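You operate a simulated robot arm through the tools that you are given. There is no shell and no other tool. Be economical: measure what you need, move in short steps, check, and stop when the job is done.

Carry out the task below with a simulated robot arm. There is one attempt and no reset: what you move stays moved.

JOB
Swap the empty core on the pay-off pin for the small green spool and set the drag to 2.
Fine: switch the rewind bench off first; the core goes on the core peg; the other spools, dials, clamp lever and lock pin stay.

Only the result counts: the job must be done as asked and must still hold three seconds after the hand-in. Knocking over, shifting, dropping, spilling or breaking anything else fails it.

ROBOT AND FRAMES
A 6-joint arm with a two-finger gripper on a trunk, on a base that drives. Base frame: it is fixed to the floor where the robot stands at the start and does not move with it; the origin is under the middle of the robot, x ahead of it, y to its left, z up. Units: cm, degrees, N and s.
It reaches about 129.8 cm from its shoulder. Its first joint turns from -149.0 to 149.0 degrees. Places, roughly: back-wind button [80, -20, 60]; bench clamp lever [110, 0, 80]; counter clear button [110, -20, 80]; drag dial [90, 10, 80]; pace dial [90, 0, 80]; pay-off pin [110, 10, 80]; pin of the core peg [130, 0, 70]; rewind handwheel [80, -40, 60]; rewind power switch [80, 0, 60]; small spool [100, 75, 50]; stop-at dial [100, -30, 80]. Payload 1.57 kg.
Tool frame: the origin (TCP) lies between the finger pads and is the grasp point; the fingertips stand 2.1 cm ahead of it; z points along the fingers, y is the line along which they close. Largest opening 7 cm; the body of the gripper starts 5 cm behind the TCP.
Orientation is that of the tool frame in the base frame, as a unit quaternion [w, x, y, z]. With the fingers straight down and closing along the base's y, the tool's x points along the base's -x, its y along +y and its z along -z.

CONTROLS
- The arm moves only by the tool nudge_tool. Its argument "deltas" is a list of rows, each a list of 3 entries, a list of its own where there are three numbers: the shift along the base's x, y, z in units of 100 mm (1.0 is 100 mm), then the turn, a rotation vector about the base's x, y, z in units of 180 degrees (1.0 is 180 degrees), then the finger opening in cm, from 0 to 7. In form: [[[x, y, z], [ax, ay, az], gripper], ...]. A call has 1 to 20 rows; each row is the pose to reach, as a shift and turn from the pose commanded when the call began. A call with a number of a shift or a turn outside -1 to 1 is refused whole. Each row takes 0.2 s and may step no farther than 5 cm and 8.6 degrees from the row before; otherwise, or with a gripper value out of range, the whole call is refused. A pose out of reach is approached as far as the arm can. The call stops where the force on the tool passes 50 N (or 10 N more than at its start, if that is more) or the arm is blocked; 0.2 s more then pass. The fingers move at their own pace and stop on an object; they squeeze with about 30 N. The grip force told is the motor's: it shows also when the fingers shut on nothing. Time passes only in rows, and 0.2 s behind the last, so rows that repeat a pose let the fingers close. It gives the time, the measured TCP pose, the force on the tool (base axes), the opening and the grip force at its end, in the units of the frame above (readings bear some noise), with the torque about the TCP (base axes, N m) and any sound that the robot's microphone picked up, and new pictures: "views" is both (left out), scene, wrist or none.
- Cameras (640 x 400 px; columns grow to the right, rows downward): "scene" is now at [3.73, 15.36, 175.99]; the picture's right is [-0.15, -0.99, 0.00], its down [-0.72, 0.11, -0.69] and it looks along [0.68, -0.10, -0.72] (base axes); focal length 252 px, centre (320, 200). "wrist" rides on the gripper at [7.9, 0.4, -8.1] in the tool frame; the picture's right is [-0.05, 1.00, 0.00], its down [-0.67, -0.04, -0.74] and it looks along [-0.74, -0.04, 0.67] (tool axes); focal length 256 px, centre (320, 200).
- raise_lower(by): slides the trunk up (or, below 0, down) by that many cm; the arm and the scene camera ride with it, the base frame stays. It gives what a move gives, with no picture.
- roll_base(legs): drives the robot by 1 to 6 legs, each [ahead, turn to the left] in cm and degrees, along the robot's own axes; the way and the turn of a leg run together, so that a leg with both is an arc; at most 150 cm and 180 degrees a leg. The arm and the cameras ride along, it lands a little off, and it stops where it bumps. It gives what a move gives, and a new picture of the scene camera.
- head_to(pan, tilt): turns the head with the scene camera to pan (to the left, within 155 degrees either way) and tilt (down, from -29 to 69), counted from straight ahead of the robot. It gives what a move gives, and a new picture of the scene camera.
- point_at(camera, pixels): there is no depth. For up to 12 entries [column, row, z] of the newest picture of that camera ("zoom" is the newest enlarged one), the place [x, y] in the base frame at which the ray of that pixel passes the height z, good to about 0.2 cm. It takes no simulated time.
- enlarge(camera, box): a new picture of the part [left, top, right, bottom] of that camera's present view, enlarged. It takes no simulated time.
- job_done(): hands the job in; it is judged then, once.

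Work in short steps. Measure before you move; look again where a grasp or a placing could have gone wrong, and mend it. You have 80 turns and 260 pictures in all, those below and enlarged ones among them. Open the gripper and draw the arm clear of the work before you hand the job in, unless the task says otherwise; then end with one line.

The tools are called after "Emit:" as name(argument=value, ...) on one line, values as JSON. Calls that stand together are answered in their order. nudge_tool: Moves the arm, as the interface text tells. Its arguments: {"type":"object","properties":{"deltas":{"type":"array"},"views":{"type":"string","enum":["both","scene","wrist","none"]}},"required":["deltas"]} The other tools are called the same way: raise_lower (by) slides the trunk up or down; roll_base (legs) drives the base; head_to (pan, tilt) turns the head that bears the scene camera; point_at (camera, pixels) gives the place at which the rays of pixels pass given heights; enlarge (camera, box) takes an enlarged picture of a part of a camera's view; job_done () hands the job in.

At the start:

```text
clock: 0.0
tool_pos: [72.08, 16.88, 109.63]
tcp_rot: [0.0, 0.0, 1.0, 0.001]
force: [-0.9, -0.4, 0.0]
torque: [-0.03, -0.01, 0.01]
gripper_width: 6.99
grasp_force: 0.0
trunk travel left (down, up): [-77.6, 19.4]
robot x, y, heading: [0.3, -0.51, -0.1]
head pan, tilt: [-8.5, 46.4]
```

scene: 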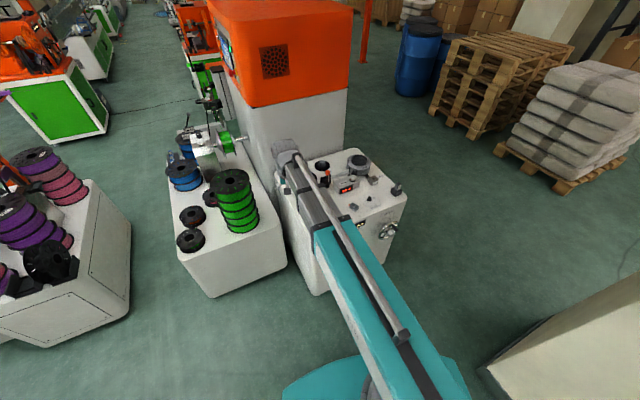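
wrist: 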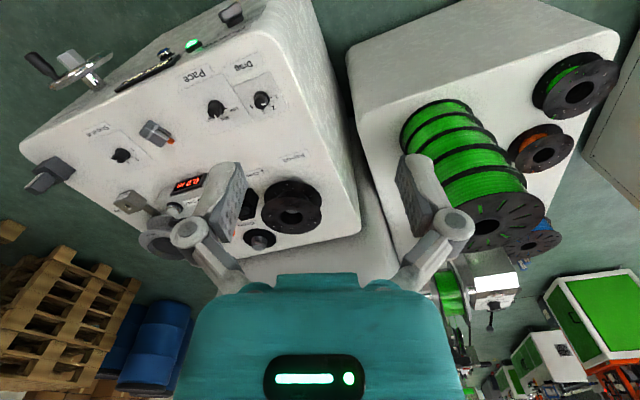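

The wrist view shows the panel upside down with Drag and Pace dials and a black core on a pin; I enlarge for details.

Emit:
enlarge(camera="wrist", box=[20, 0, 360, 260])

Emit:
enlarge(camera="wrist", box=[340, 0, 640, 400])

Emit:
enlarge(camera="scene", box=[150, 90, 420, 300])

```text
1.54 times, centred on (190, 130) of wrist
```

zoom: 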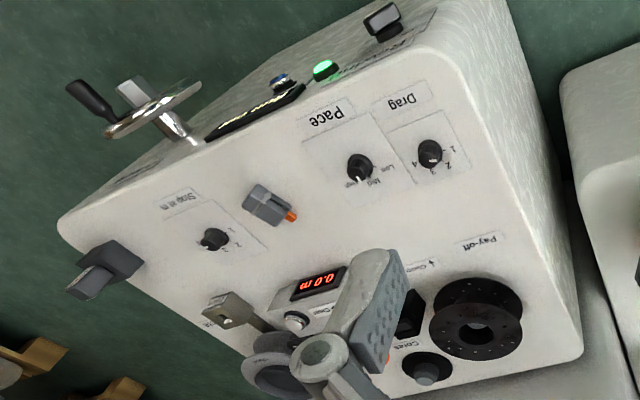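

```text
1.00 times, centred on (490, 200) of wrist (not enlarged: the box is as wide or as high as the picture)
```

zoom: 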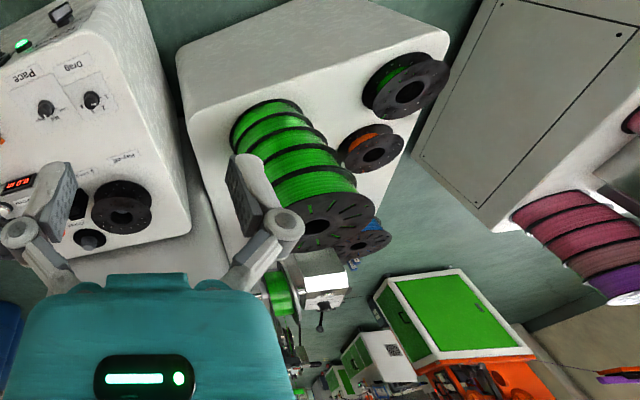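

```text
1.90 times, centred on (285, 195) of scene
```

zoom: 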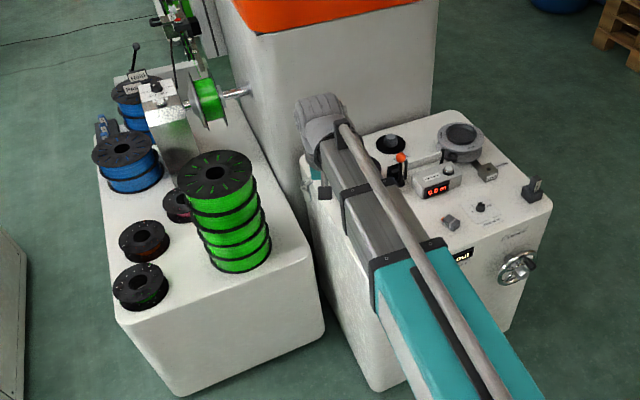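

I pull the tool back 25 cm and slightly toward -y so the wrist camera looks on the bench's front face.

Emit:
nudge_tool(deltas=[[[-0.5, 0, 0], [0, 0, 0], 7], [[-0.9, -0.2, 0], [0, 0, 0], 7], [[-1, -0.6, 0], [0, 0, 0], 7], [[-1, -1, 0], [0, 0, 0], 7]])

Emit:
nudge_tool(deltas=[[[-0.5, 0, 0], [0, 0, 0], 7], [[-1, 0, 0], [0, 0, 0], 7], [[-1, -0.4, 0], [0, 0, 0], 7], [[-1, -0.8, 0], [0, 0, 0], 7]])

```text
clock: 1.0
tool_pos: [62.03, 6.54, 109.58]
tcp_rot: [0.0, 0.0, 1.0, 0.0]
force: [0.0, 0.6, 0.7]
torque: [0.0, 0.0, 0.01]
gripper_width: 6.99
grasp_force: 0.0
out of reach, approached as far as the arm can: row 1, 2, 3, 4
trunk travel left (down, up): [-77.6, 19.4]
robot x, y, heading: [-0.01, -0.11, -0.3]
head pan, tilt: [-8.5, 46.4]
```

scene: 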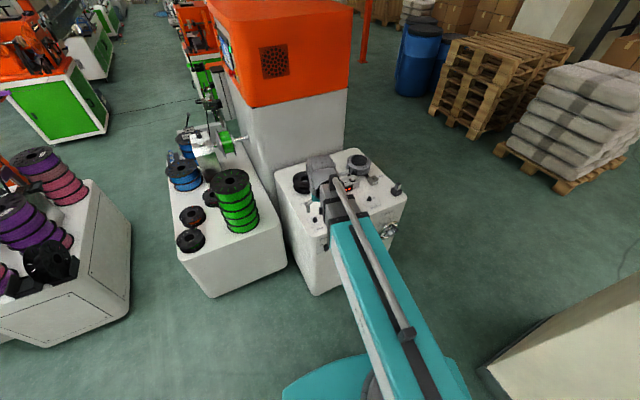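
wrist: 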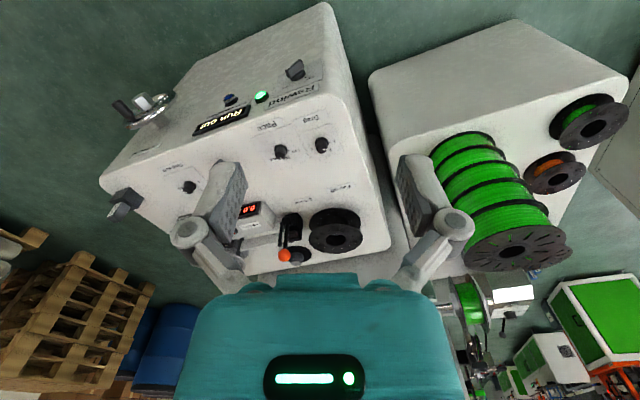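

```text
clock: 2.0
tool_pos: [53.86, -1.59, 109.52]
tcp_rot: [-0.001, 0.0, 1.0, -0.001]
force: [0.3, 0.0, -0.4]
torque: [0.01, 0.0, -0.03]
gripper_width: 7.02
grasp_force: 0.0
out of reach, approached as far as the arm can: row 2, 3, 4
trunk travel left (down, up): [-77.6, 19.4]
robot x, y, heading: [0.28, -0.29, 0.0]
head pan, tilt: [-8.5, 46.4]
```

scene: 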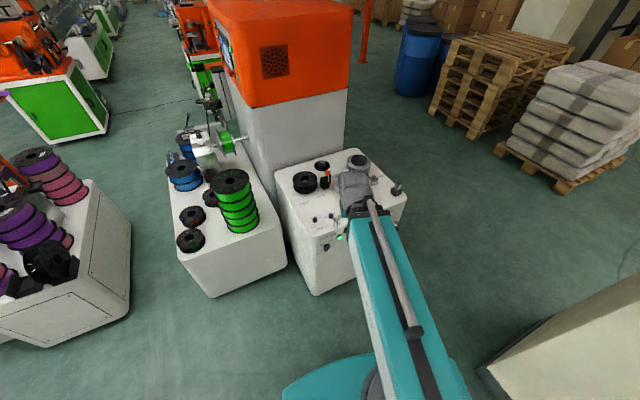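
wrist: 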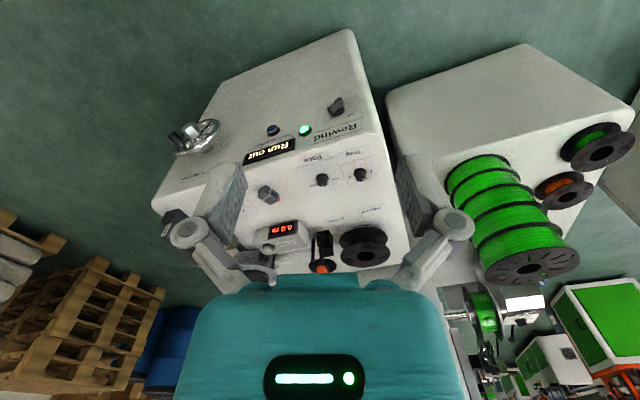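

The front face now shows the switch (337,105), LED (305,130). I enlarge it, and the rest of the panel.

Emit:
enlarge(camera="wrist", box=[230, 80, 390, 180])

Emit:
enlarge(camera="wrist", box=[230, 160, 420, 280])

Emit:
enlarge(camera="scene", box=[270, 140, 410, 250])

Emit:
point_at(camera="wrist", pixels=[[337, 105, 60], [305, 130, 60], [322, 180, 80], [361, 175, 80], [365, 246, 80], [365, 246, 84], [374, 128, 78], [153, 198, 78], [320, 266, 80], [405, 240, 78]])

```text
4.00 times, centred on (310, 130) of wrist
```

zoom: 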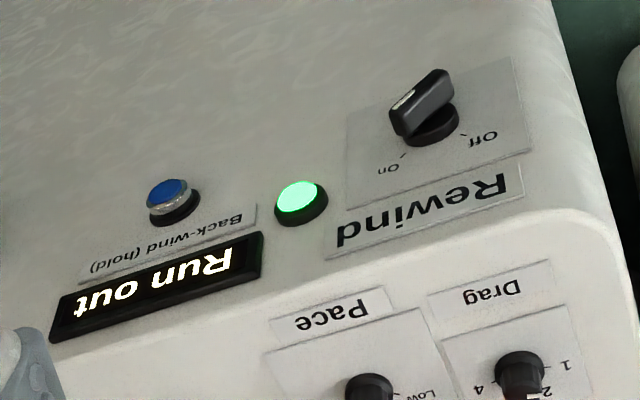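

```text
3.33 times, centred on (325, 220) of wrist
```

zoom: 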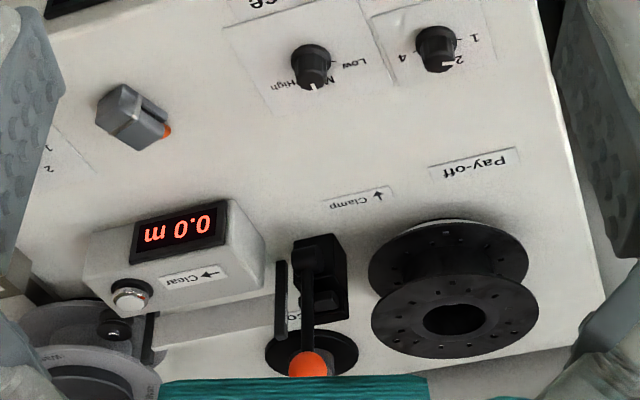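

```text
3.64 times, centred on (340, 195) of scene
```

zoom: 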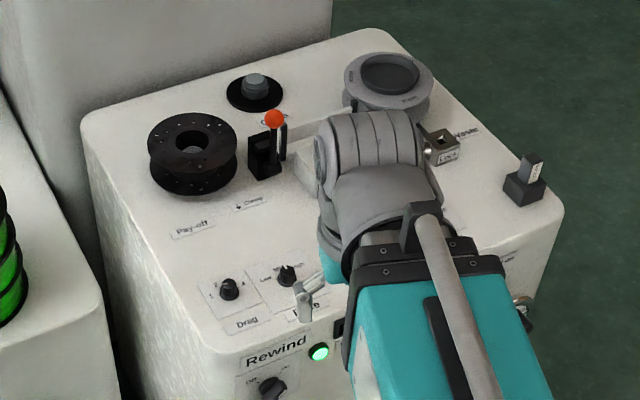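

```text
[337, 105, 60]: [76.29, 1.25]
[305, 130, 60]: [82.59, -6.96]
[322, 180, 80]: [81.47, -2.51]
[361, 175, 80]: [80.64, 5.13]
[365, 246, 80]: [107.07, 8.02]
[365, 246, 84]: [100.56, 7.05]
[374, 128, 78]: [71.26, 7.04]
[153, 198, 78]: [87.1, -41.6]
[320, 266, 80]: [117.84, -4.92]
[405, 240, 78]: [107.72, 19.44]
```

Triangulate with the scene zoom (newest): drag dial at (230,290), pace (287,275), spool hub (192,142), core peg (255,82), LED (319,352), switch (270,388).

Emit:
point_at(camera="zoom", pixels=[[230, 288, 80], [230, 288, 76], [230, 288, 72], [287, 275, 76], [192, 142, 80], [255, 80, 76], [319, 352, 66], [319, 352, 60], [272, 385, 66], [272, 385, 60], [192, 142, 84]])

Emit:
point_at(camera="wrist", pixels=[[361, 175, 76], [361, 175, 72], [322, 180, 76], [365, 246, 84], [337, 105, 66], [305, 130, 66], [361, 175, 78]])

```text
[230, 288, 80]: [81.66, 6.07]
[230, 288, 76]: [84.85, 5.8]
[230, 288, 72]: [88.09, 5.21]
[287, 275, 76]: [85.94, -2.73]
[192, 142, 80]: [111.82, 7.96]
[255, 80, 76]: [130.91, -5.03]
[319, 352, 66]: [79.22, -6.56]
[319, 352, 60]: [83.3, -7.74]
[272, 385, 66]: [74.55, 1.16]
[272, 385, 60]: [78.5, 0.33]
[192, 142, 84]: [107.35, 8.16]
```

```text
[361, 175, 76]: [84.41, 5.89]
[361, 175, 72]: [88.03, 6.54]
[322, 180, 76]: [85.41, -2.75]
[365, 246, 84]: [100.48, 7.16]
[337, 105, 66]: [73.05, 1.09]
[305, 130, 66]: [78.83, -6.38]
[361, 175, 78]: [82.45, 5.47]
```

The dial height is consistent at z≈76, and the bench is yawed about 18°. To operate the front switch with a horizontal gripper, I back the base 30 cm and then tilt the tool.

Emit:
roll_base(legs=[[-30, 0]])

Emit:
nudge_tool(deltas=[[[0, 0, 0], [0, -0.047, 0], 7], [[0.1, 0, -0.2], [0, -0.094, 0], 7], [[0.2, 0, -0.4], [0, -0.14, 0], 7], [[0.3, 0, -0.6], [0, -0.187, 0], 7], [[0.4, 0, -0.8], [0, -0.234, 0], 7], [[0.4, 0, -1], [0, -0.28, 0], 7], [[0.4, 0, -1], [0, -0.327, 0], 7], [[0.4, 0, -1], [0, -0.374, 0], 7], [[0.4, 0, -1], [0, -0.42, 0], 7], [[0.4, 0, -1], [0, -0.467, 0], 7], [[0.4, 0, -1], [0, -0.5, 0], 7]])

```text
clock: 4.3
tool_pos: [24.53, -0.94, 109.49]
tcp_rot: [-0.001, -0.005, 1.0, 0.0]
force: [0.3, -0.3, 0.6]
torque: [0.0, 0.01, 0.0]
gripper_width: 7.02
grasp_force: 0.0
trunk travel left (down, up): [-77.6, 19.4]
robot x, y, heading: [-29.25, -0.42, 0.8]
head pan, tilt: [-8.5, 46.4]
```

scene: 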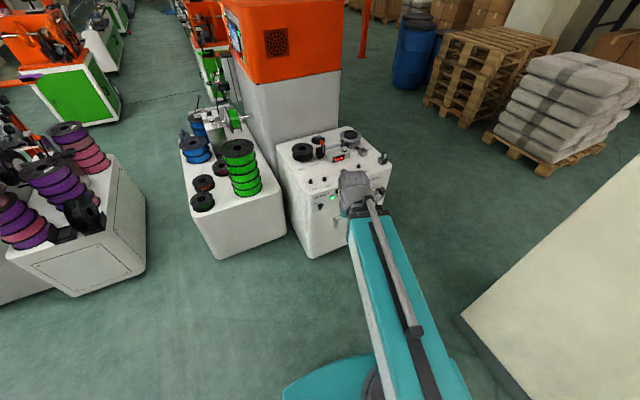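

```text
clock: 6.7
tool_pos: [43.36, -3.37, 127.5]
tcp_rot: [0.696, -0.035, 0.716, -0.041]
force: [0.1, 1.1, 0.7]
torque: [0.02, 0.07, 0.0]
gripper_width: 7.02
grasp_force: 0.1
out of reach, approached as far as the arm can: row 1, 2, 3, 4, 5, 6, 7, 8, 9, 10, 11
trunk travel left (down, up): [-77.6, 19.4]
robot x, y, heading: [-28.62, -0.2, 0.6]
head pan, tilt: [-8.5, 46.4]
```

scene: 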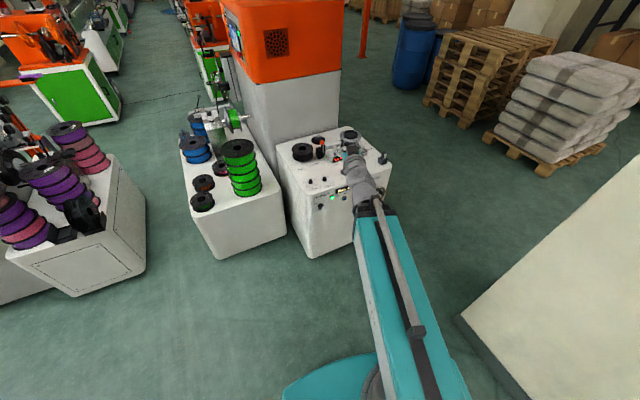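
wrist: 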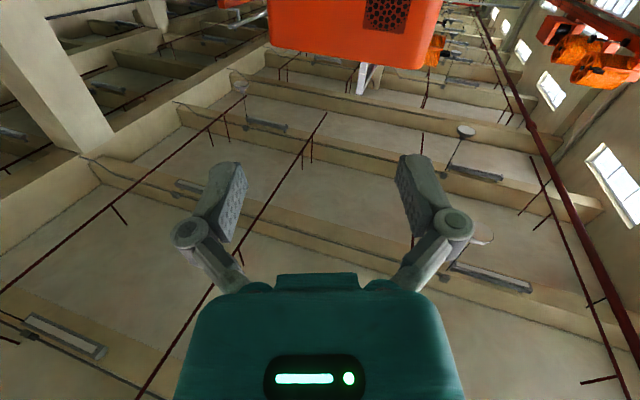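

Tool is now horizontal but high; I lower the trunk 60 cm (path is clear: TCP x≈43, bench face ≈76) and roll the hand 180° so the camera sits above.

Emit:
raise_lower(by=-60)

Emit:
nudge_tool(deltas=[[[0, 0, 0], [0.047, 0, 0], 7], [[0, 0, 0], [0.094, 0, 0], 7], [[0, 0, 0], [0.14, 0, 0], 7], [[0, 0, 0], [0.187, 0, 0], 7], [[0, 0, 0], [0.234, 0, 0], 7], [[0, 0, 0], [0.28, 0, 0], 7], [[0, 0, 0], [0.327, 0, 0], 7], [[0, 0, 0], [0.374, 0, 0], 7], [[0, 0, 0], [0.42, 0, 0], 7], [[0, 0, 0], [0.467, 0, 0], 7], [[0, 0, 0], [0.5, 0, 0], 7], [[0, 0, 0], [0.547, 0, 0], 7], [[0, 0, 0], [0.594, 0, 0], 7], [[0, 0, 0], [0.64, 0, 0], 7], [[0, 0, 0], [0.687, 0, 0], 7], [[0, 0, 0], [0.734, 0, 0], 7], [[0, 0, 0], [0.78, 0, 0], 7], [[0, 0, 0], [0.827, 0, 0], 7], [[0, 0, 0], [0.874, 0, 0], 7], [[0, 0, 0], [0.92, 0, 0], 7]])

```text
refused: -60 is not a number from -40 to 40
```

```text
clock: 10.9
tool_pos: [43.38, -1.83, 128.16]
tcp_rot: [0.091, 0.701, 0.092, 0.701]
force: [-0.1, 0.4, 0.4]
torque: [0.03, 0.0, -0.01]
gripper_width: 7.01
grasp_force: 0.1
out of reach, approached as far as the arm can: row 2, 3, 4, 5, 6, 7, 8, 9, 10, 11, 12, 13, 14, 15, 16, 17, 18, 19, 20
trunk travel left (down, up): [-77.6, 19.4]
robot x, y, heading: [-28.77, -0.49, 0.7]
head pan, tilt: [-8.5, 46.4]
```

scene: 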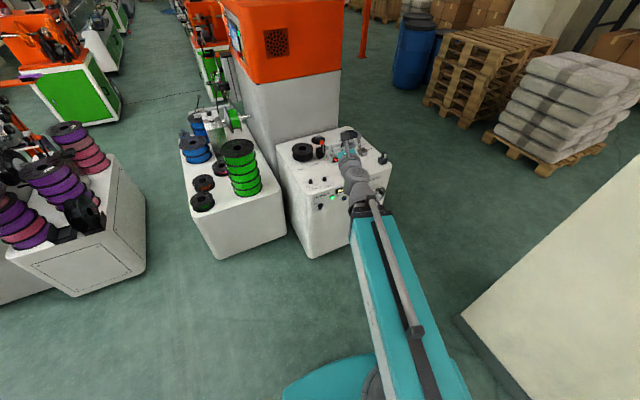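
wrist: 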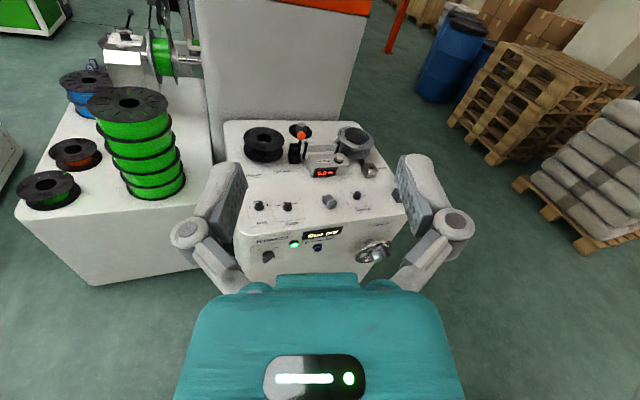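

Roll worked; the camera now looks upright over the bench. I lower the trunk in two steps.

Emit:
raise_lower(by=-40)

Emit:
raise_lower(by=-22)

Emit:
nudge_tool(deltas=[[[0, 0, 0], [0.04, 0, 0.04], 7], [[0, 0, 0], [0.08, 0.0, 0.08], 7], [[0, 0, 0], [0.08, 0.0, 0.1], 7], [[0, 0, 0], [0.08, 0.0, 0.1], 7]])

```text
clock: 14.8
tool_pos: [43.28, -1.85, 88.1]
tcp_rot: [0.091, 0.701, 0.094, 0.701]
force: [-0.8, -0.4, 0.5]
torque: [0.0, 0.02, -0.02]
gripper_width: 7.0
grasp_force: 0.0
trunk travel left (down, up): [-37.6, 59.4]
robot x, y, heading: [-29.0, -0.45, 0.6]
head pan, tilt: [-8.5, 46.4]
```

```text
clock: 17.1
tool_pos: [43.39, -1.78, 66.13]
tcp_rot: [0.091, 0.701, 0.093, 0.702]
force: [0.5, 0.7, 0.1]
torque: [0.01, 0.02, 0.03]
gripper_width: 6.99
grasp_force: 0.0
trunk travel left (down, up): [-15.6, 81.4]
robot x, y, heading: [-28.79, -0.32, 0.8]
head pan, tilt: [-8.5, 46.4]
```

```text
refused: row 1 steps farther than a row can; nothing moved
```

Roll residual is 15°; I remove it with +0.083 about x, then yaw by 18° (0.1) about z.

Emit:
nudge_tool(deltas=[[[0, 0, 0], [0.045, 0, 0], 7], [[0, 0, 0], [0.083, 0, 0], 7]], views="none")

Emit:
nudge_tool(deltas=[[[0, 0, 0], [0, 0, 0.045], 7], [[0, 0, 0], [0, 0, 0.09], 7], [[0, 0, 0], [0, 0, 0.1], 7]])

```text
clock: 17.7
tool_pos: [43.32, -1.87, 66.21]
tcp_rot: [0.0, 0.706, 0.0, 0.708]
force: [-0.3, -0.3, -0.3]
torque: [-0.02, 0.0, -0.02]
gripper_width: 7.01
grasp_force: 0.0
trunk travel left (down, up): [-15.6, 81.4]
robot x, y, heading: [-29.01, -0.26, 0.5]
head pan, tilt: [-8.5, 46.4]
```

```text
clock: 18.5
tool_pos: [43.41, -1.8, 66.08]
tcp_rot: [-0.11, 0.698, 0.111, 0.699]
force: [0.1, 0.5, -0.4]
torque: [-0.01, -0.01, -0.01]
gripper_width: 6.97
grasp_force: 0.0
trunk travel left (down, up): [-15.6, 81.4]
robot x, y, heading: [-29.48, -0.06, 0.4]
head pan, tilt: [-8.5, 46.4]
```

scene: 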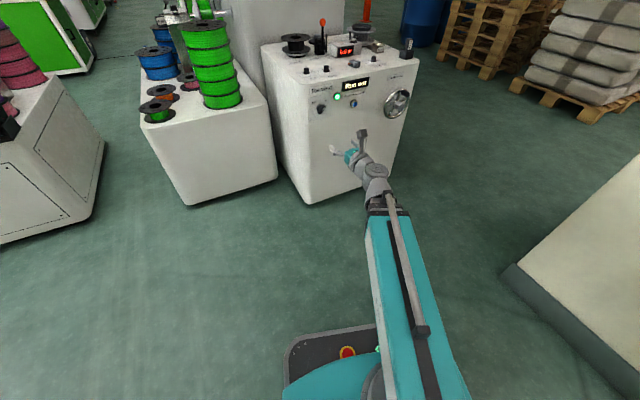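
wrist: 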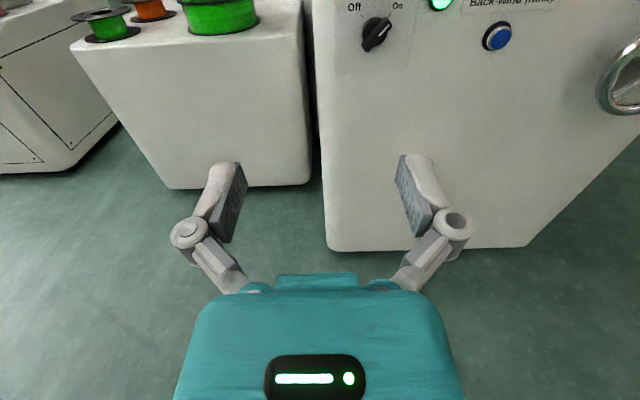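

The knob is at wrist (376,34) and scene (320,107). Enlarge and triangulate.

Emit:
enlarge(camera="wrist", box=[330, 0, 430, 62])

Emit:
enlarge(camera="scene", box=[280, 70, 400, 145])

Emit:
point_at(camera="wrist", pixels=[[376, 34, 66], [376, 34, 63], [376, 34, 60], [376, 34, 57]])

Emit:
point_at(camera="scene", pixels=[[320, 107, 66], [320, 107, 63], [320, 107, 60], [320, 107, 57]])

```text
6.40 times, centred on (380, 31) of wrist
```

zoom: 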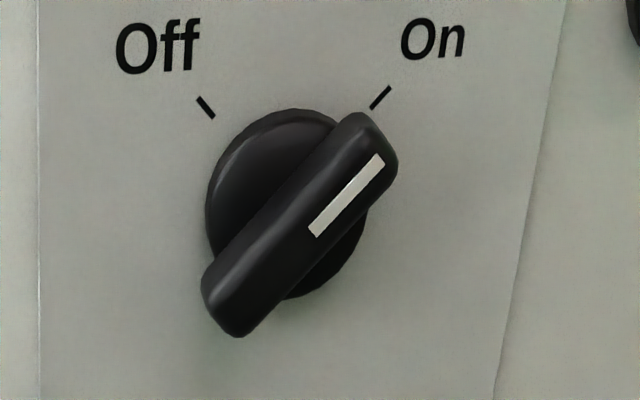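

```text
5.33 times, centred on (340, 108) of scene
```

zoom: 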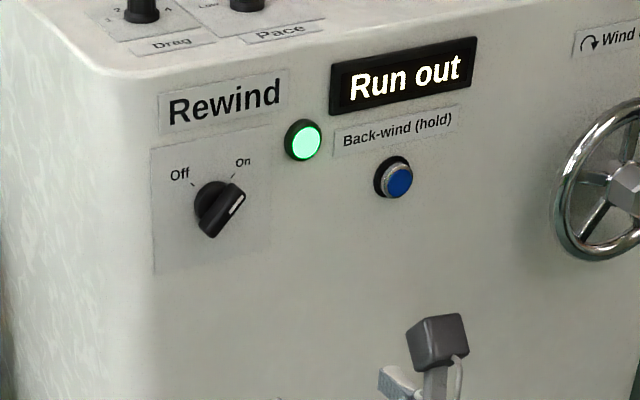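

```text
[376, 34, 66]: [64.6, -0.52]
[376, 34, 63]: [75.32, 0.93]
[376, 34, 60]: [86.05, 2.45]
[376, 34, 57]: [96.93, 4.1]
```

```text
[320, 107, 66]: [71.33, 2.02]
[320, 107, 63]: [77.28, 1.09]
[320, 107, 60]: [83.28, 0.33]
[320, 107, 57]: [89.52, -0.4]
```

Knob is around (79, 1, 62.3). I align on its axis ~20 cm ahead of it first and look again.

Emit:
nudge_tool(deltas=[[[0.4, -0.1, -0.1], [0, 0, 0], 7], [[0.8, -0.2, -0.2], [0, 0, 0], 7], [[1.0, -0.3, -0.3], [0, 0, 0], 7]], views="none")

Emit:
nudge_tool(deltas=[[[0.4, 0, 0], [0, 0, 0], 7], [[0.6, 0, 0], [0, 0, 0], 7], [[0.7, 0, 0], [0, 0, 0], 7]], views="both")

```text
clock: 19.3
tool_pos: [53.58, -4.72, 66.13]
tcp_rot: [-0.11, 0.698, 0.112, 0.699]
force: [-0.4, -0.1, -0.2]
torque: [0.03, 0.05, 0.02]
gripper_width: 6.99
grasp_force: 0.1
out of reach, approached as far as the arm can: row 1, 2, 3
trunk travel left (down, up): [-15.6, 81.4]
robot x, y, heading: [-29.03, -0.14, 0.8]
head pan, tilt: [-8.5, 46.4]
```

```text
clock: 20.1
tool_pos: [60.44, -4.75, 66.15]
tcp_rot: [-0.11, 0.697, 0.111, 0.7]
force: [-0.7, -0.9, -0.7]
torque: [0.01, 0.01, 0.01]
gripper_width: 7.0
grasp_force: 0.0
trunk travel left (down, up): [-15.6, 81.4]
robot x, y, heading: [-29.04, -0.39, 0.7]
head pan, tilt: [-8.5, 46.4]
```

scene: 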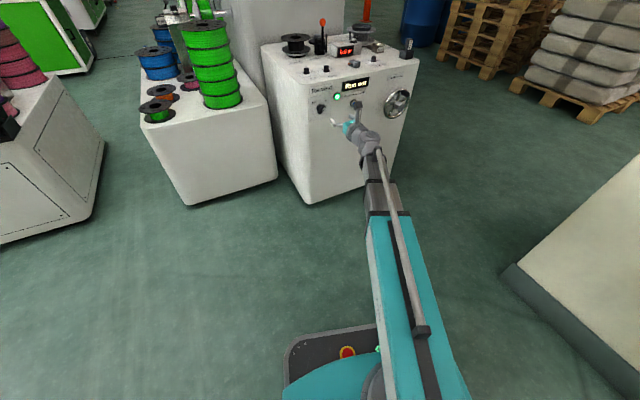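
wrist: 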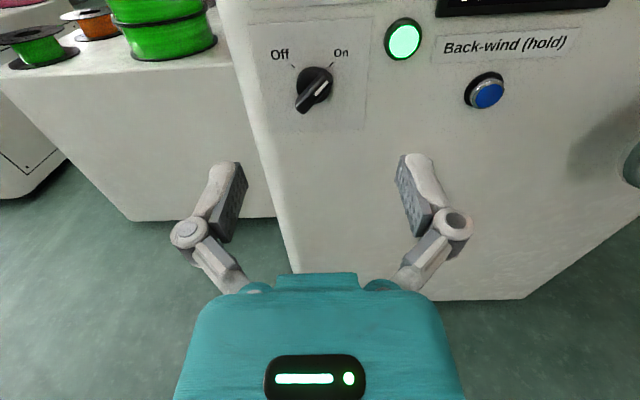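

z was not reached (66.1), so I'll use the trunk for that. I measure the face's yaw with same-height points: plate top corners, label ends, and the knob for triangulation.

Emit:
enlarge(camera="wrist", box=[240, 0, 400, 140])

Emit:
point_at(camera="wrist", pixels=[[249, 24, 65], [372, 16, 65], [433, 39, 65], [580, 29, 65], [314, 82, 63], [314, 82, 61], [437, 15, 65], [609, 6, 65]])

Emit:
point_at(camera="scene", pixels=[[320, 107, 63], [320, 107, 61], [320, 107, 62]])

```text
2.86 times, centred on (320, 70) of wrist
```

zoom: 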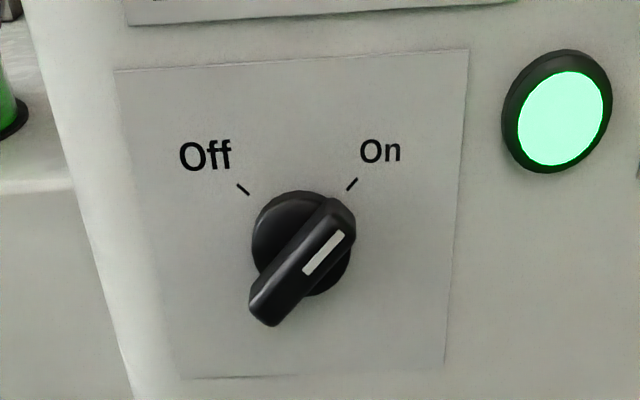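

```text
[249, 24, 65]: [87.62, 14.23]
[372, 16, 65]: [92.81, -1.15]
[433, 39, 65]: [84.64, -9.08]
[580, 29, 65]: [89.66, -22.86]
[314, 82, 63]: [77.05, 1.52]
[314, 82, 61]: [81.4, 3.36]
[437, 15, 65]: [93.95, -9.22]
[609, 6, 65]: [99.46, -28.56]
```

```text
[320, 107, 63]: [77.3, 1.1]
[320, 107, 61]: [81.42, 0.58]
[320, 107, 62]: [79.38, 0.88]
```

Face yaw ≈18.5°, knob handle ≈(76.7, 1.2, 63.0), ticks ±45°. I lower the trunk 3.1 cm and roll +45° about the approach axis.

Emit:
raise_lower(by=-3.1)

Emit:
nudge_tool(deltas=[[[0.1, 0, 0], [0.0427, 0.0139, 0], 7], [[0.2, 0.02, 0], [0.0854, 0.0278, 0], 7], [[0.3, 0.04, 0], [0.128, 0.0417, 0], 7], [[0.3, 0.06, 0], [0.171, 0.0556, 0], 7], [[0.3, 0.06, 0], [0.2137, 0.0695, 0], 7], [[0.3, 0.06, 0], [0.237, 0.079, 0], 7]])

```text
clock: 20.9
tool_pos: [60.4, -4.69, 63.04]
tcp_rot: [-0.111, 0.697, 0.111, 0.699]
force: [-0.2, 0.2, 0.2]
torque: [0.01, 0.01, 0.02]
gripper_width: 7.01
grasp_force: 0.1
trunk travel left (down, up): [-12.5, 84.5]
robot x, y, heading: [-29.28, -0.17, 0.6]
head pan, tilt: [-8.5, 46.4]
```

```text
clock: 22.3
tool_pos: [63.4, -3.97, 62.98]
tcp_rot: [-0.37, 0.688, -0.165, 0.603]
force: [0.2, 0.4, 1.0]
torque: [0.01, 0.01, 0.03]
gripper_width: 6.99
grasp_force: 0.0
trunk travel left (down, up): [-12.5, 84.5]
robot x, y, heading: [-29.0, -0.48, 0.5]
head pan, tilt: [-8.5, 46.4]
```

scene: 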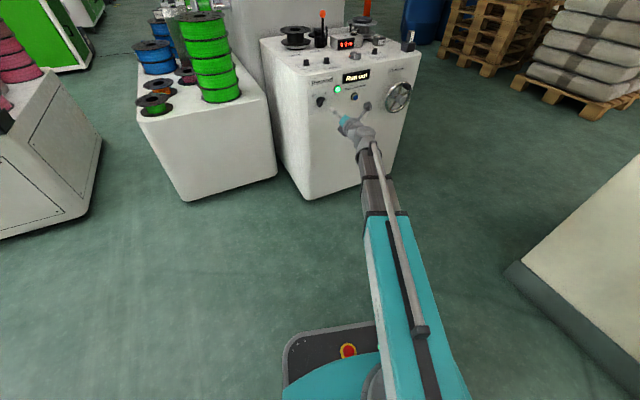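
wrist: 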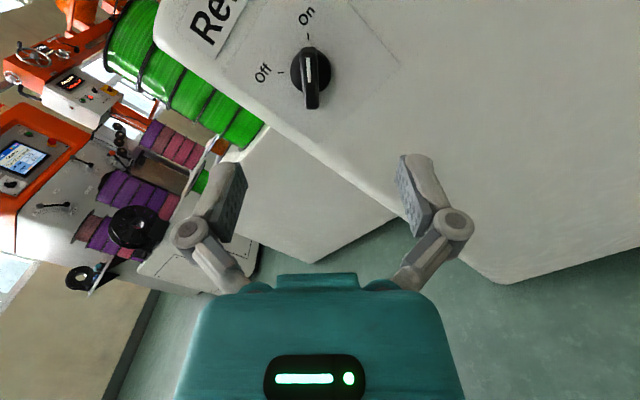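

The handle is vertical in the wrist image at (311,78), so the 45° roll matches. Re-triangulate using this pose.

Emit:
enlarge(camera="wrist", box=[250, 20, 370, 130])

Emit:
point_at(camera="wrist", pixels=[[311, 78, 64], [311, 78, 63], [311, 78, 62], [311, 78, 61]])

Emit:
enlarge(camera="scene", box=[290, 70, 410, 160])

Emit:
point_at(camera="scene", pixels=[[320, 102, 64], [320, 102, 63], [320, 102, 62], [320, 102, 61]])

```text
3.64 times, centred on (310, 75) of wrist
```

zoom: 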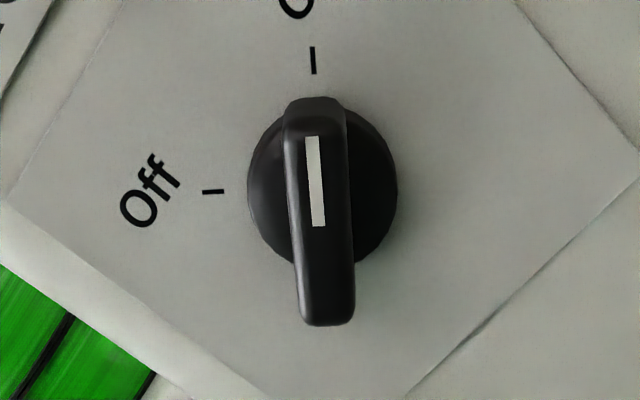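

```text
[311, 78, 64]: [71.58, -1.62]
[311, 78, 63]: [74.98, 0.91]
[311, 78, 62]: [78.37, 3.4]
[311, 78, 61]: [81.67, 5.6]
```

```text
4.44 times, centred on (350, 115) of scene
```

zoom: 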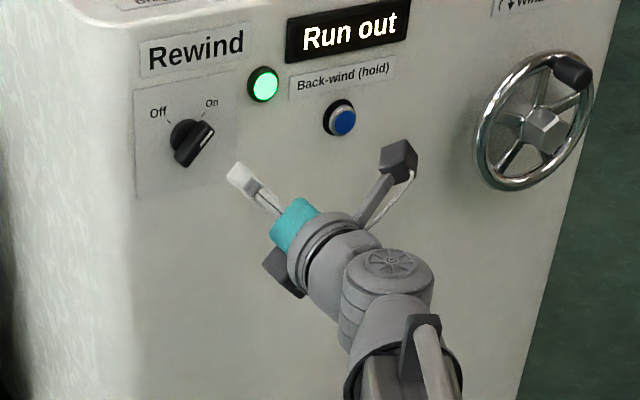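

```text
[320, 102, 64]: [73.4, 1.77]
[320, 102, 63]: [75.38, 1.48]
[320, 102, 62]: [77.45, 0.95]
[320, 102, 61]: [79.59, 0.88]
```

Both cameras agree on the handle at (75.6, 1.3, 62.85). I move to 6 cm in front of it on axis, narrowing fingers to 3 cm.

Emit:
nudge_tool(deltas=[[[0.2, 0.1, 0], [0, 0, 0], 3], [[0.4, 0.22, -0.01], [0, 0, 0], 3], [[0.65, 0.34, -0.01], [0, 0, 0], 3], [[0.65, 0.34, -0.01], [0, 0, 0], 3]])

```text
clock: 23.3
tool_pos: [69.99, -0.65, 63.0]
tcp_rot: [-0.369, 0.689, -0.164, 0.602]
force: [0.2, 0.0, -0.4]
torque: [0.03, 0.0, 0.0]
gripper_width: 2.98
grasp_force: 0.0
trunk travel left (down, up): [-12.5, 84.5]
robot x, y, heading: [-29.27, -0.05, 0.6]
head pan, tilt: [-8.5, 46.4]
```

scene: 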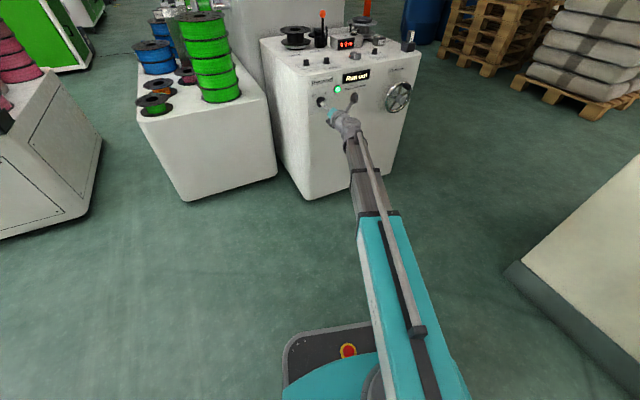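
wrist: 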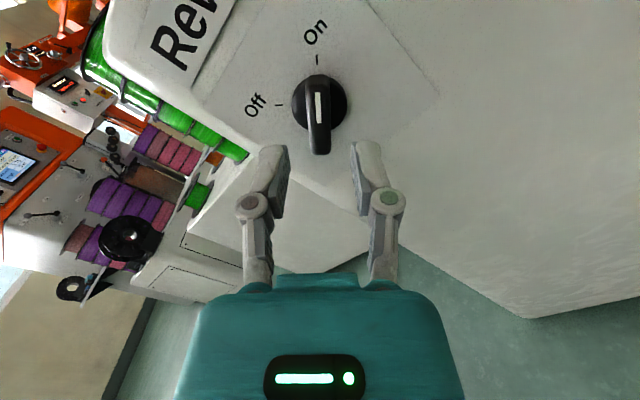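

Centred (handle at col 319, row 115 as predicted for 6 cm). Advance 5 cm in small steps, watching force.

Emit:
nudge_tool(deltas=[[[0.19, 0.063, 0], [0, 0, 0], 3], [[0.33, 0.109, 0], [0, 0, 0], 3], [[0.4, 0.132, 0], [0, 0, 0], 3], [[0.44, 0.145, 0], [0, 0, 0], 3], [[0.475, 0.157, 0], [0, 0, 0], 3]], views="wrist")

```text
clock: 24.5
tool_pos: [74.75, 0.6, 62.98]
tcp_rot: [-0.367, 0.689, -0.165, 0.603]
force: [-11.6, -12.4, -6.6]
torque: [-0.04, 0.21, -0.29]
gripper_width: 4.59
grasp_force: 8.7
trunk travel left (down, up): [-12.5, 84.5]
robot x, y, heading: [-29.34, -0.28, 0.5]
head pan, tilt: [-8.5, 46.4]
```

wrist: 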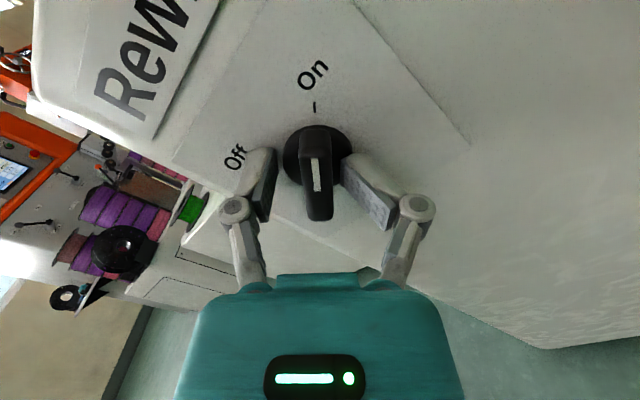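

The fingers were wedged apart by the round base (opening 4.59). Back off 1.5 cm and narrow to 2 cm.

Emit:
nudge_tool(deltas=[[[-0.05, -0.016, 0], [0, 0, 0], 3], [[-0.15, -0.05, 0], [0, 0, 0], 2.5], [[-0.15, -0.05, 0], [0, 0, 0], 2.2], [[-0.15, -0.05, 0], [0, 0, 0], 2.2]], views="wrist")

```text
clock: 25.5
tool_pos: [73.29, 0.59, 62.88]
tcp_rot: [-0.367, 0.69, -0.164, 0.602]
force: [0.2, 0.9, 0.1]
torque: [0.0, 0.0, 0.0]
gripper_width: 2.21
grasp_force: 0.1
trunk travel left (down, up): [-12.5, 84.5]
robot x, y, heading: [-29.46, -0.22, 0.5]
head pan, tilt: [-8.5, 46.4]
```

wrist: 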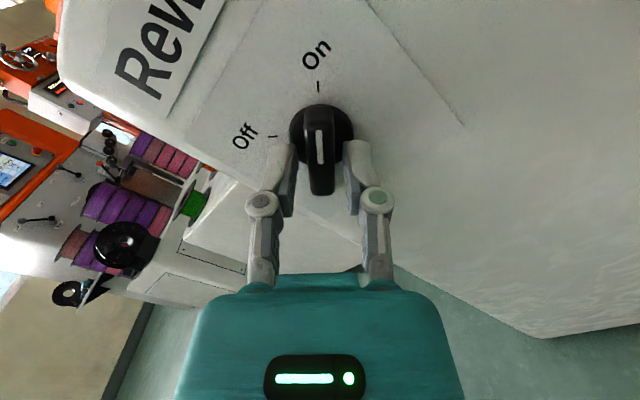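

Handle is between the fingers. Advance 0.5 cm and close.

Emit:
nudge_tool(deltas=[[[0.05, 0.016, 0], [0, 0, 0], 2.2], [[0.05, 0.016, 0], [0, 0, 0], 0.5], [[0.05, 0.016, 0], [0, 0, 0], 0], [[0.05, 0.016, 0], [0, 0, 0], 0]], views="wrist")

```text
clock: 26.5
tool_pos: [73.63, 0.62, 62.89]
tcp_rot: [-0.367, 0.689, -0.165, 0.602]
force: [-0.9, -3.7, -3.2]
torque: [0.04, -0.04, -0.18]
gripper_width: 1.3
grasp_force: 31.8
trunk travel left (down, up): [-12.5, 84.5]
robot x, y, heading: [-29.44, -0.19, 0.6]
head pan, tilt: [-8.5, 46.4]
```

wrist: 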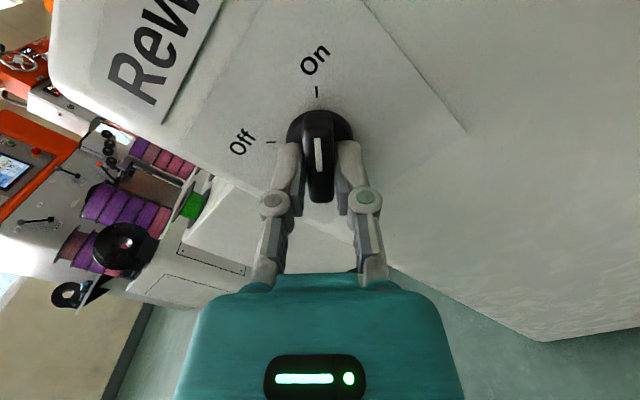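

Gripped at 1.3 cm. Now turn counter-clockwise 90° about the approach axis.

Emit:
nudge_tool(deltas=[[[0, 0, 0], [-0.0427, -0.0142, 0], 0], [[0, 0, 0], [-0.0854, -0.0284, 0], 0], [[0, 0, 0], [-0.128, -0.0426, 0], 0], [[0, 0, 0], [-0.171, -0.0568, 0], 0], [[0, 0, 0], [-0.2135, -0.071, 0], 0], [[0, 0, 0], [-0.256, -0.0852, 0], 0], [[0, 0, 0], [-0.299, -0.0994, 0], 0], [[0, 0, 0], [-0.3416, -0.1136, 0], 0], [[0, 0, 0], [-0.384, -0.1278, 0], 0], [[0, 0, 0], [-0.427, -0.142, 0], 0], [[0, 0, 0], [-0.4745, -0.158, 0], 0]])

```text
refused: row 11 steps farther than a row can; nothing moved
```

Emit:
nudge_tool(deltas=[[[0, 0, 0], [-0.0427, -0.0142, 0], 0], [[0, 0, 0], [-0.0854, -0.0284, 0], 0], [[0, 0, 0], [-0.128, -0.0426, 0], 0], [[0, 0, 0], [-0.171, -0.0568, 0], 0], [[0, 0, 0], [-0.2135, -0.071, 0], 0], [[0, 0, 0], [-0.256, -0.0852, 0], 0], [[0, 0, 0], [-0.299, -0.0994, 0], 0], [[0, 0, 0], [-0.3416, -0.1136, 0], 0], [[0, 0, 0], [-0.384, -0.1278, 0], 0], [[0, 0, 0], [-0.427, -0.142, 0], 0], [[0, 0, 0], [-0.46, -0.153, 0], 0], [[0, 0, 0], [-0.48, -0.16, 0], 0]])

```text
clock: 29.1
tool_pos: [73.78, 0.42, 62.96]
tcp_rot: [0.17, 0.597, 0.376, 0.688]
force: [-8.6, -11.1, -19.6]
torque: [0.31, 0.85, -0.42]
gripper_width: 1.32
grasp_force: 32.5
trunk travel left (down, up): [-12.5, 84.5]
robot x, y, heading: [-28.72, -0.34, 0.5]
head pan, tilt: [-8.5, 46.4]
```

scene: 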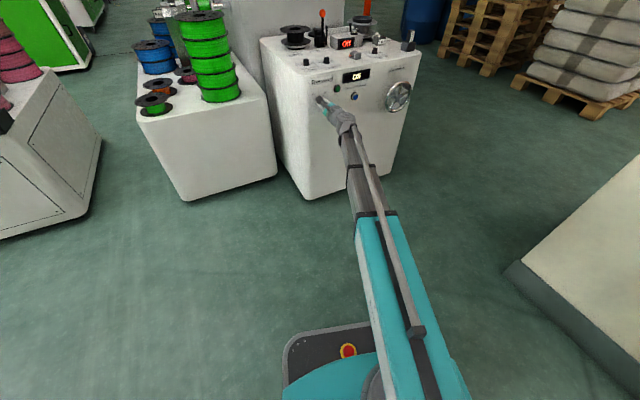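
wrist: 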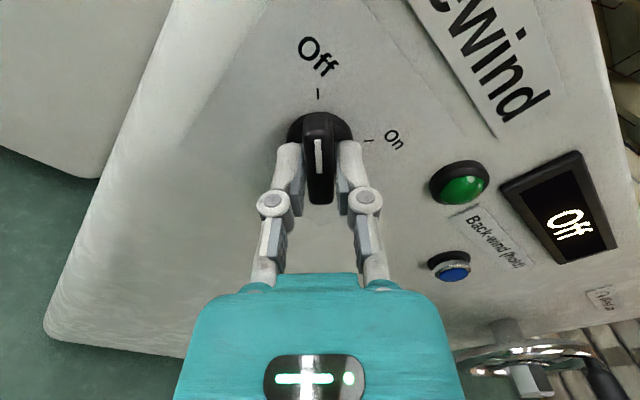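

The display reads "Off". Release and back away along the axis, then roll −135° to bring the hand back to its initial roll.

Emit:
nudge_tool(deltas=[[[0, 0, 0], [0, 0, 0], 2.0], [[0, 0, 0], [0, 0, 0], 2.2], [[-0.2, -0.065, 0], [0, 0, 0], 2.2], [[-0.5, -0.165, 0], [0, 0, 0], 3], [[-0.9, -0.3, 0], [0, 0, 0], 5]], views="wrist")

Emit:
nudge_tool(deltas=[[[0, 0, 0], [-0.0427, -0.0142, 0], 7], [[0, 0, 0], [-0.0854, -0.0284, 0], 7], [[0, 0, 0], [-0.128, -0.0426, 0], 7], [[0, 0, 0], [-0.171, -0.0568, 0], 7], [[0, 0, 0], [-0.2135, -0.071, 0], 7], [[0, 0, 0], [-0.256, -0.0852, 0], 7], [[0, 0, 0], [-0.299, -0.0994, 0], 7], [[0, 0, 0], [-0.3416, -0.1136, 0], 7], [[0, 0, 0], [-0.384, -0.1278, 0], 7], [[0, 0, 0], [-0.427, -0.142, 0], 7], [[0, 0, 0], [-0.4697, -0.1562, 0], 7], [[0, 0, 0], [-0.5124, -0.1704, 0], 7], [[0, 0, 0], [-0.555, -0.1846, 0], 7], [[0, 0, 0], [-0.5978, -0.1988, 0], 7], [[0, 0, 0], [-0.6405, -0.213, 0], 7], [[0, 0, 0], [-0.683, -0.227, 0], 7], [[0, 0, 0], [-0.712, -0.237, 0], 7]], views="none")

Emit:
raise_lower(by=40)

Emit:
raise_lower(by=25)

```text
clock: 30.3
tool_pos: [64.72, -2.64, 63.1]
tcp_rot: [0.171, 0.597, 0.376, 0.688]
force: [0.6, -0.2, 0.2]
torque: [0.0, -0.01, -0.03]
gripper_width: 4.97
grasp_force: 0.0
trunk travel left (down, up): [-12.5, 84.5]
robot x, y, heading: [-29.11, -0.13, 0.7]
head pan, tilt: [-8.5, 46.4]
```

wrist: 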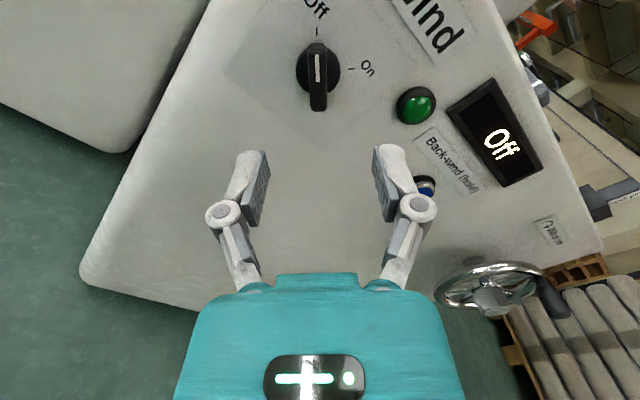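

```text
clock: 33.9
tool_pos: [64.59, -2.43, 62.91]
tcp_rot: [0.698, -0.124, 0.697, 0.107]
force: [-0.3, 1.1, 0.0]
torque: [0.01, -0.01, 0.0]
gripper_width: 6.99
grasp_force: 0.0
trunk travel left (down, up): [-12.5, 84.5]
robot x, y, heading: [-29.07, -0.44, 0.7]
head pan, tilt: [-8.5, 46.4]
```

```text
clock: 37.7
tool_pos: [64.61, -2.41, 102.83]
tcp_rot: [0.698, -0.124, 0.698, 0.107]
force: [0.3, 0.2, 1.0]
torque: [-0.02, 0.0, 0.04]
gripper_width: 7.0
grasp_force: 0.1
trunk travel left (down, up): [-52.5, 44.5]
robot x, y, heading: [-29.37, -0.21, 0.5]
head pan, tilt: [-8.5, 46.4]
```

```text
clock: 40.3
tool_pos: [64.4, -2.38, 127.89]
tcp_rot: [0.698, -0.123, 0.698, 0.107]
force: [0.3, 0.7, -0.1]
torque: [0.04, -0.01, 0.01]
gripper_width: 7.03
grasp_force: 0.1
trunk travel left (down, up): [-77.5, 19.5]
robot x, y, heading: [-28.87, -0.41, 0.6]
head pan, tilt: [-8.5, 46.4]
```

Now pitch the hand down by 90° about the bench's lateral axis and drive forward 20 cm for a top view.

Emit:
nudge_tool(deltas=[[[0, 0, 0], [-0.0142, 0.0427, 0], 7], [[0, 0, 0], [-0.0284, 0.0854, 0], 7], [[0, 0, 0], [-0.0426, 0.128, 0], 7], [[0, 0, 0], [-0.0568, 0.171, 0], 7], [[0, 0, 0], [-0.071, 0.2135, 0], 7], [[0, 0, 0], [-0.0852, 0.256, 0], 7], [[0, 0, 0], [-0.0994, 0.299, 0], 7], [[0, 0, 0], [-0.1136, 0.3416, 0], 7], [[0, 0, 0], [-0.1278, 0.384, 0], 7], [[0, 0, 0], [-0.142, 0.427, 0], 7], [[0, 0, 0], [-0.153, 0.46, 0], 7], [[0, 0, 0], [-0.158, 0.4745, 0], 7]], views="none")

Emit:
roll_base(legs=[[22, 0]])

Emit:
nudge_tool(deltas=[[[0, 0, 0], [0, 0, 0], 7]], views="wrist")

```text
clock: 42.9
tool_pos: [65.01, -2.9, 109.51]
tcp_rot: [-0.002, -0.17, 0.985, 0.003]
force: [-0.9, -0.3, -0.2]
torque: [0.0, 0.01, -0.02]
gripper_width: 7.02
grasp_force: 0.0
out of reach, approached as far as the arm can: row 1, 2, 3, 4, 5, 6, 7, 8, 9, 10, 11, 12
trunk travel left (down, up): [-77.5, 19.5]
robot x, y, heading: [-29.33, -0.46, 0.5]
head pan, tilt: [-8.5, 46.4]
```

```text
clock: 44.8
tool_pos: [86.64, -2.64, 109.4]
tcp_rot: [-0.002, -0.171, 0.985, 0.003]
force: [-0.3, -0.5, 0.3]
torque: [-0.02, 0.03, 0.02]
gripper_width: 7.01
grasp_force: 0.0
trunk travel left (down, up): [-77.5, 19.5]
robot x, y, heading: [-7.39, -0.35, 0.5]
head pan, tilt: [-8.5, 46.4]
```

scene: 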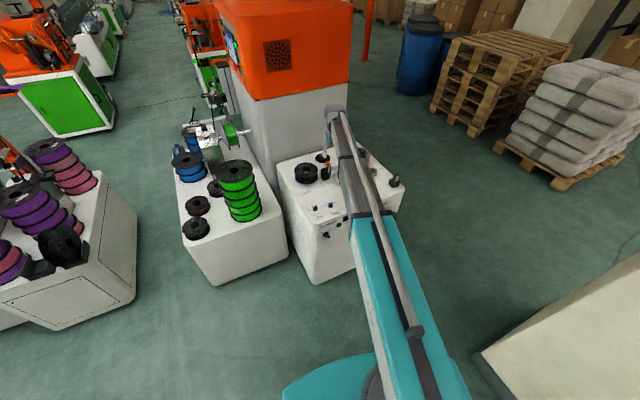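

```text
clock: 45.2
tool_pos: [86.55, -2.68, 109.44]
tcp_rot: [-0.002, -0.169, 0.986, 0.003]
force: [0.4, 0.0, 0.1]
torque: [0.01, 0.01, 0.01]
gripper_width: 6.98
grasp_force: 0.1
trunk travel left (down, up): [-77.5, 19.5]
robot x, y, heading: [-7.72, -0.02, 0.8]
head pan, tilt: [-8.5, 46.4]
```

wrist: 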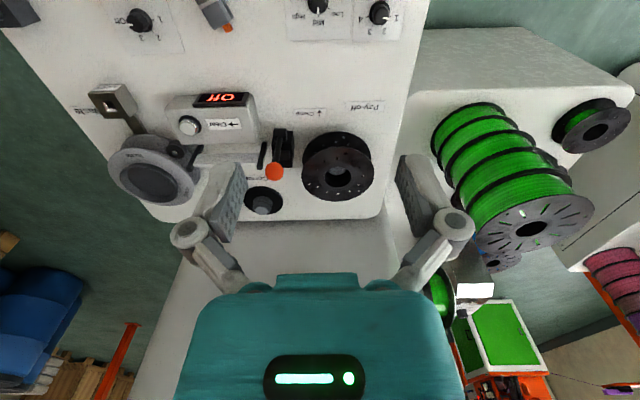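

Core at (337,170), core peg at (263,203). Enlarge and measure.

Emit:
enlarge(camera="wrist", box=[230, 100, 390, 230])

Emit:
point_at(camera="wrist", pixels=[[338, 176, 82], [338, 176, 80], [338, 176, 78], [304, 180, 80], [373, 175, 80], [337, 197, 80], [263, 210, 75], [263, 204, 78], [380, 15, 75], [318, 3, 75]])

Emit:
enlarge(camera="scene", box=[270, 140, 370, 210])

Emit:
point_at(camera="scene", pixels=[[307, 171, 82], [307, 171, 80], [307, 171, 78], [321, 156, 76]])

```text
3.08 times, centred on (310, 165) of wrist
```

zoom: 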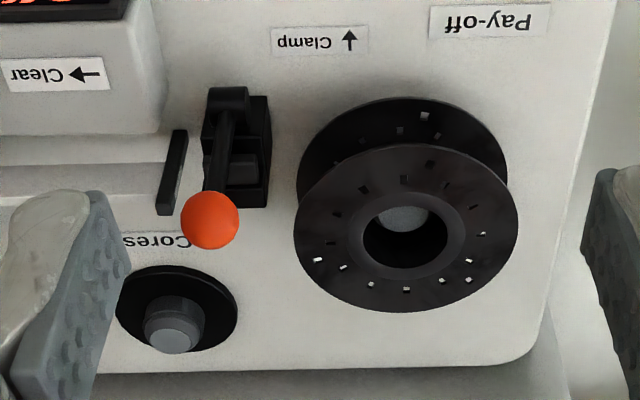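

```text
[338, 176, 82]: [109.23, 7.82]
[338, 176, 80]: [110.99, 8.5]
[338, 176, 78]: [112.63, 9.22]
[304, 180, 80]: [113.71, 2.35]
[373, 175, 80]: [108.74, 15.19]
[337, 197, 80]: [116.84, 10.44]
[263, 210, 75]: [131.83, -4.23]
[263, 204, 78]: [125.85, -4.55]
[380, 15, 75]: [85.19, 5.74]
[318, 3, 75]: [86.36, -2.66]
```

```text
5.71 times, centred on (320, 175) of scene
```

zoom: 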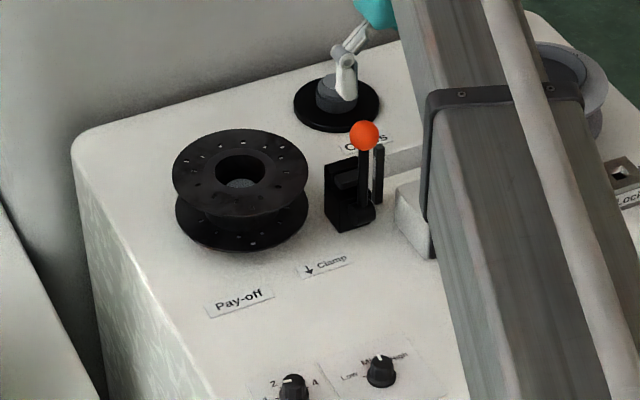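

```text
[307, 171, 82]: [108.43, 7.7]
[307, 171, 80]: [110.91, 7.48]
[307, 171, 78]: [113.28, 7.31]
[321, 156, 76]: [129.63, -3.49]
```

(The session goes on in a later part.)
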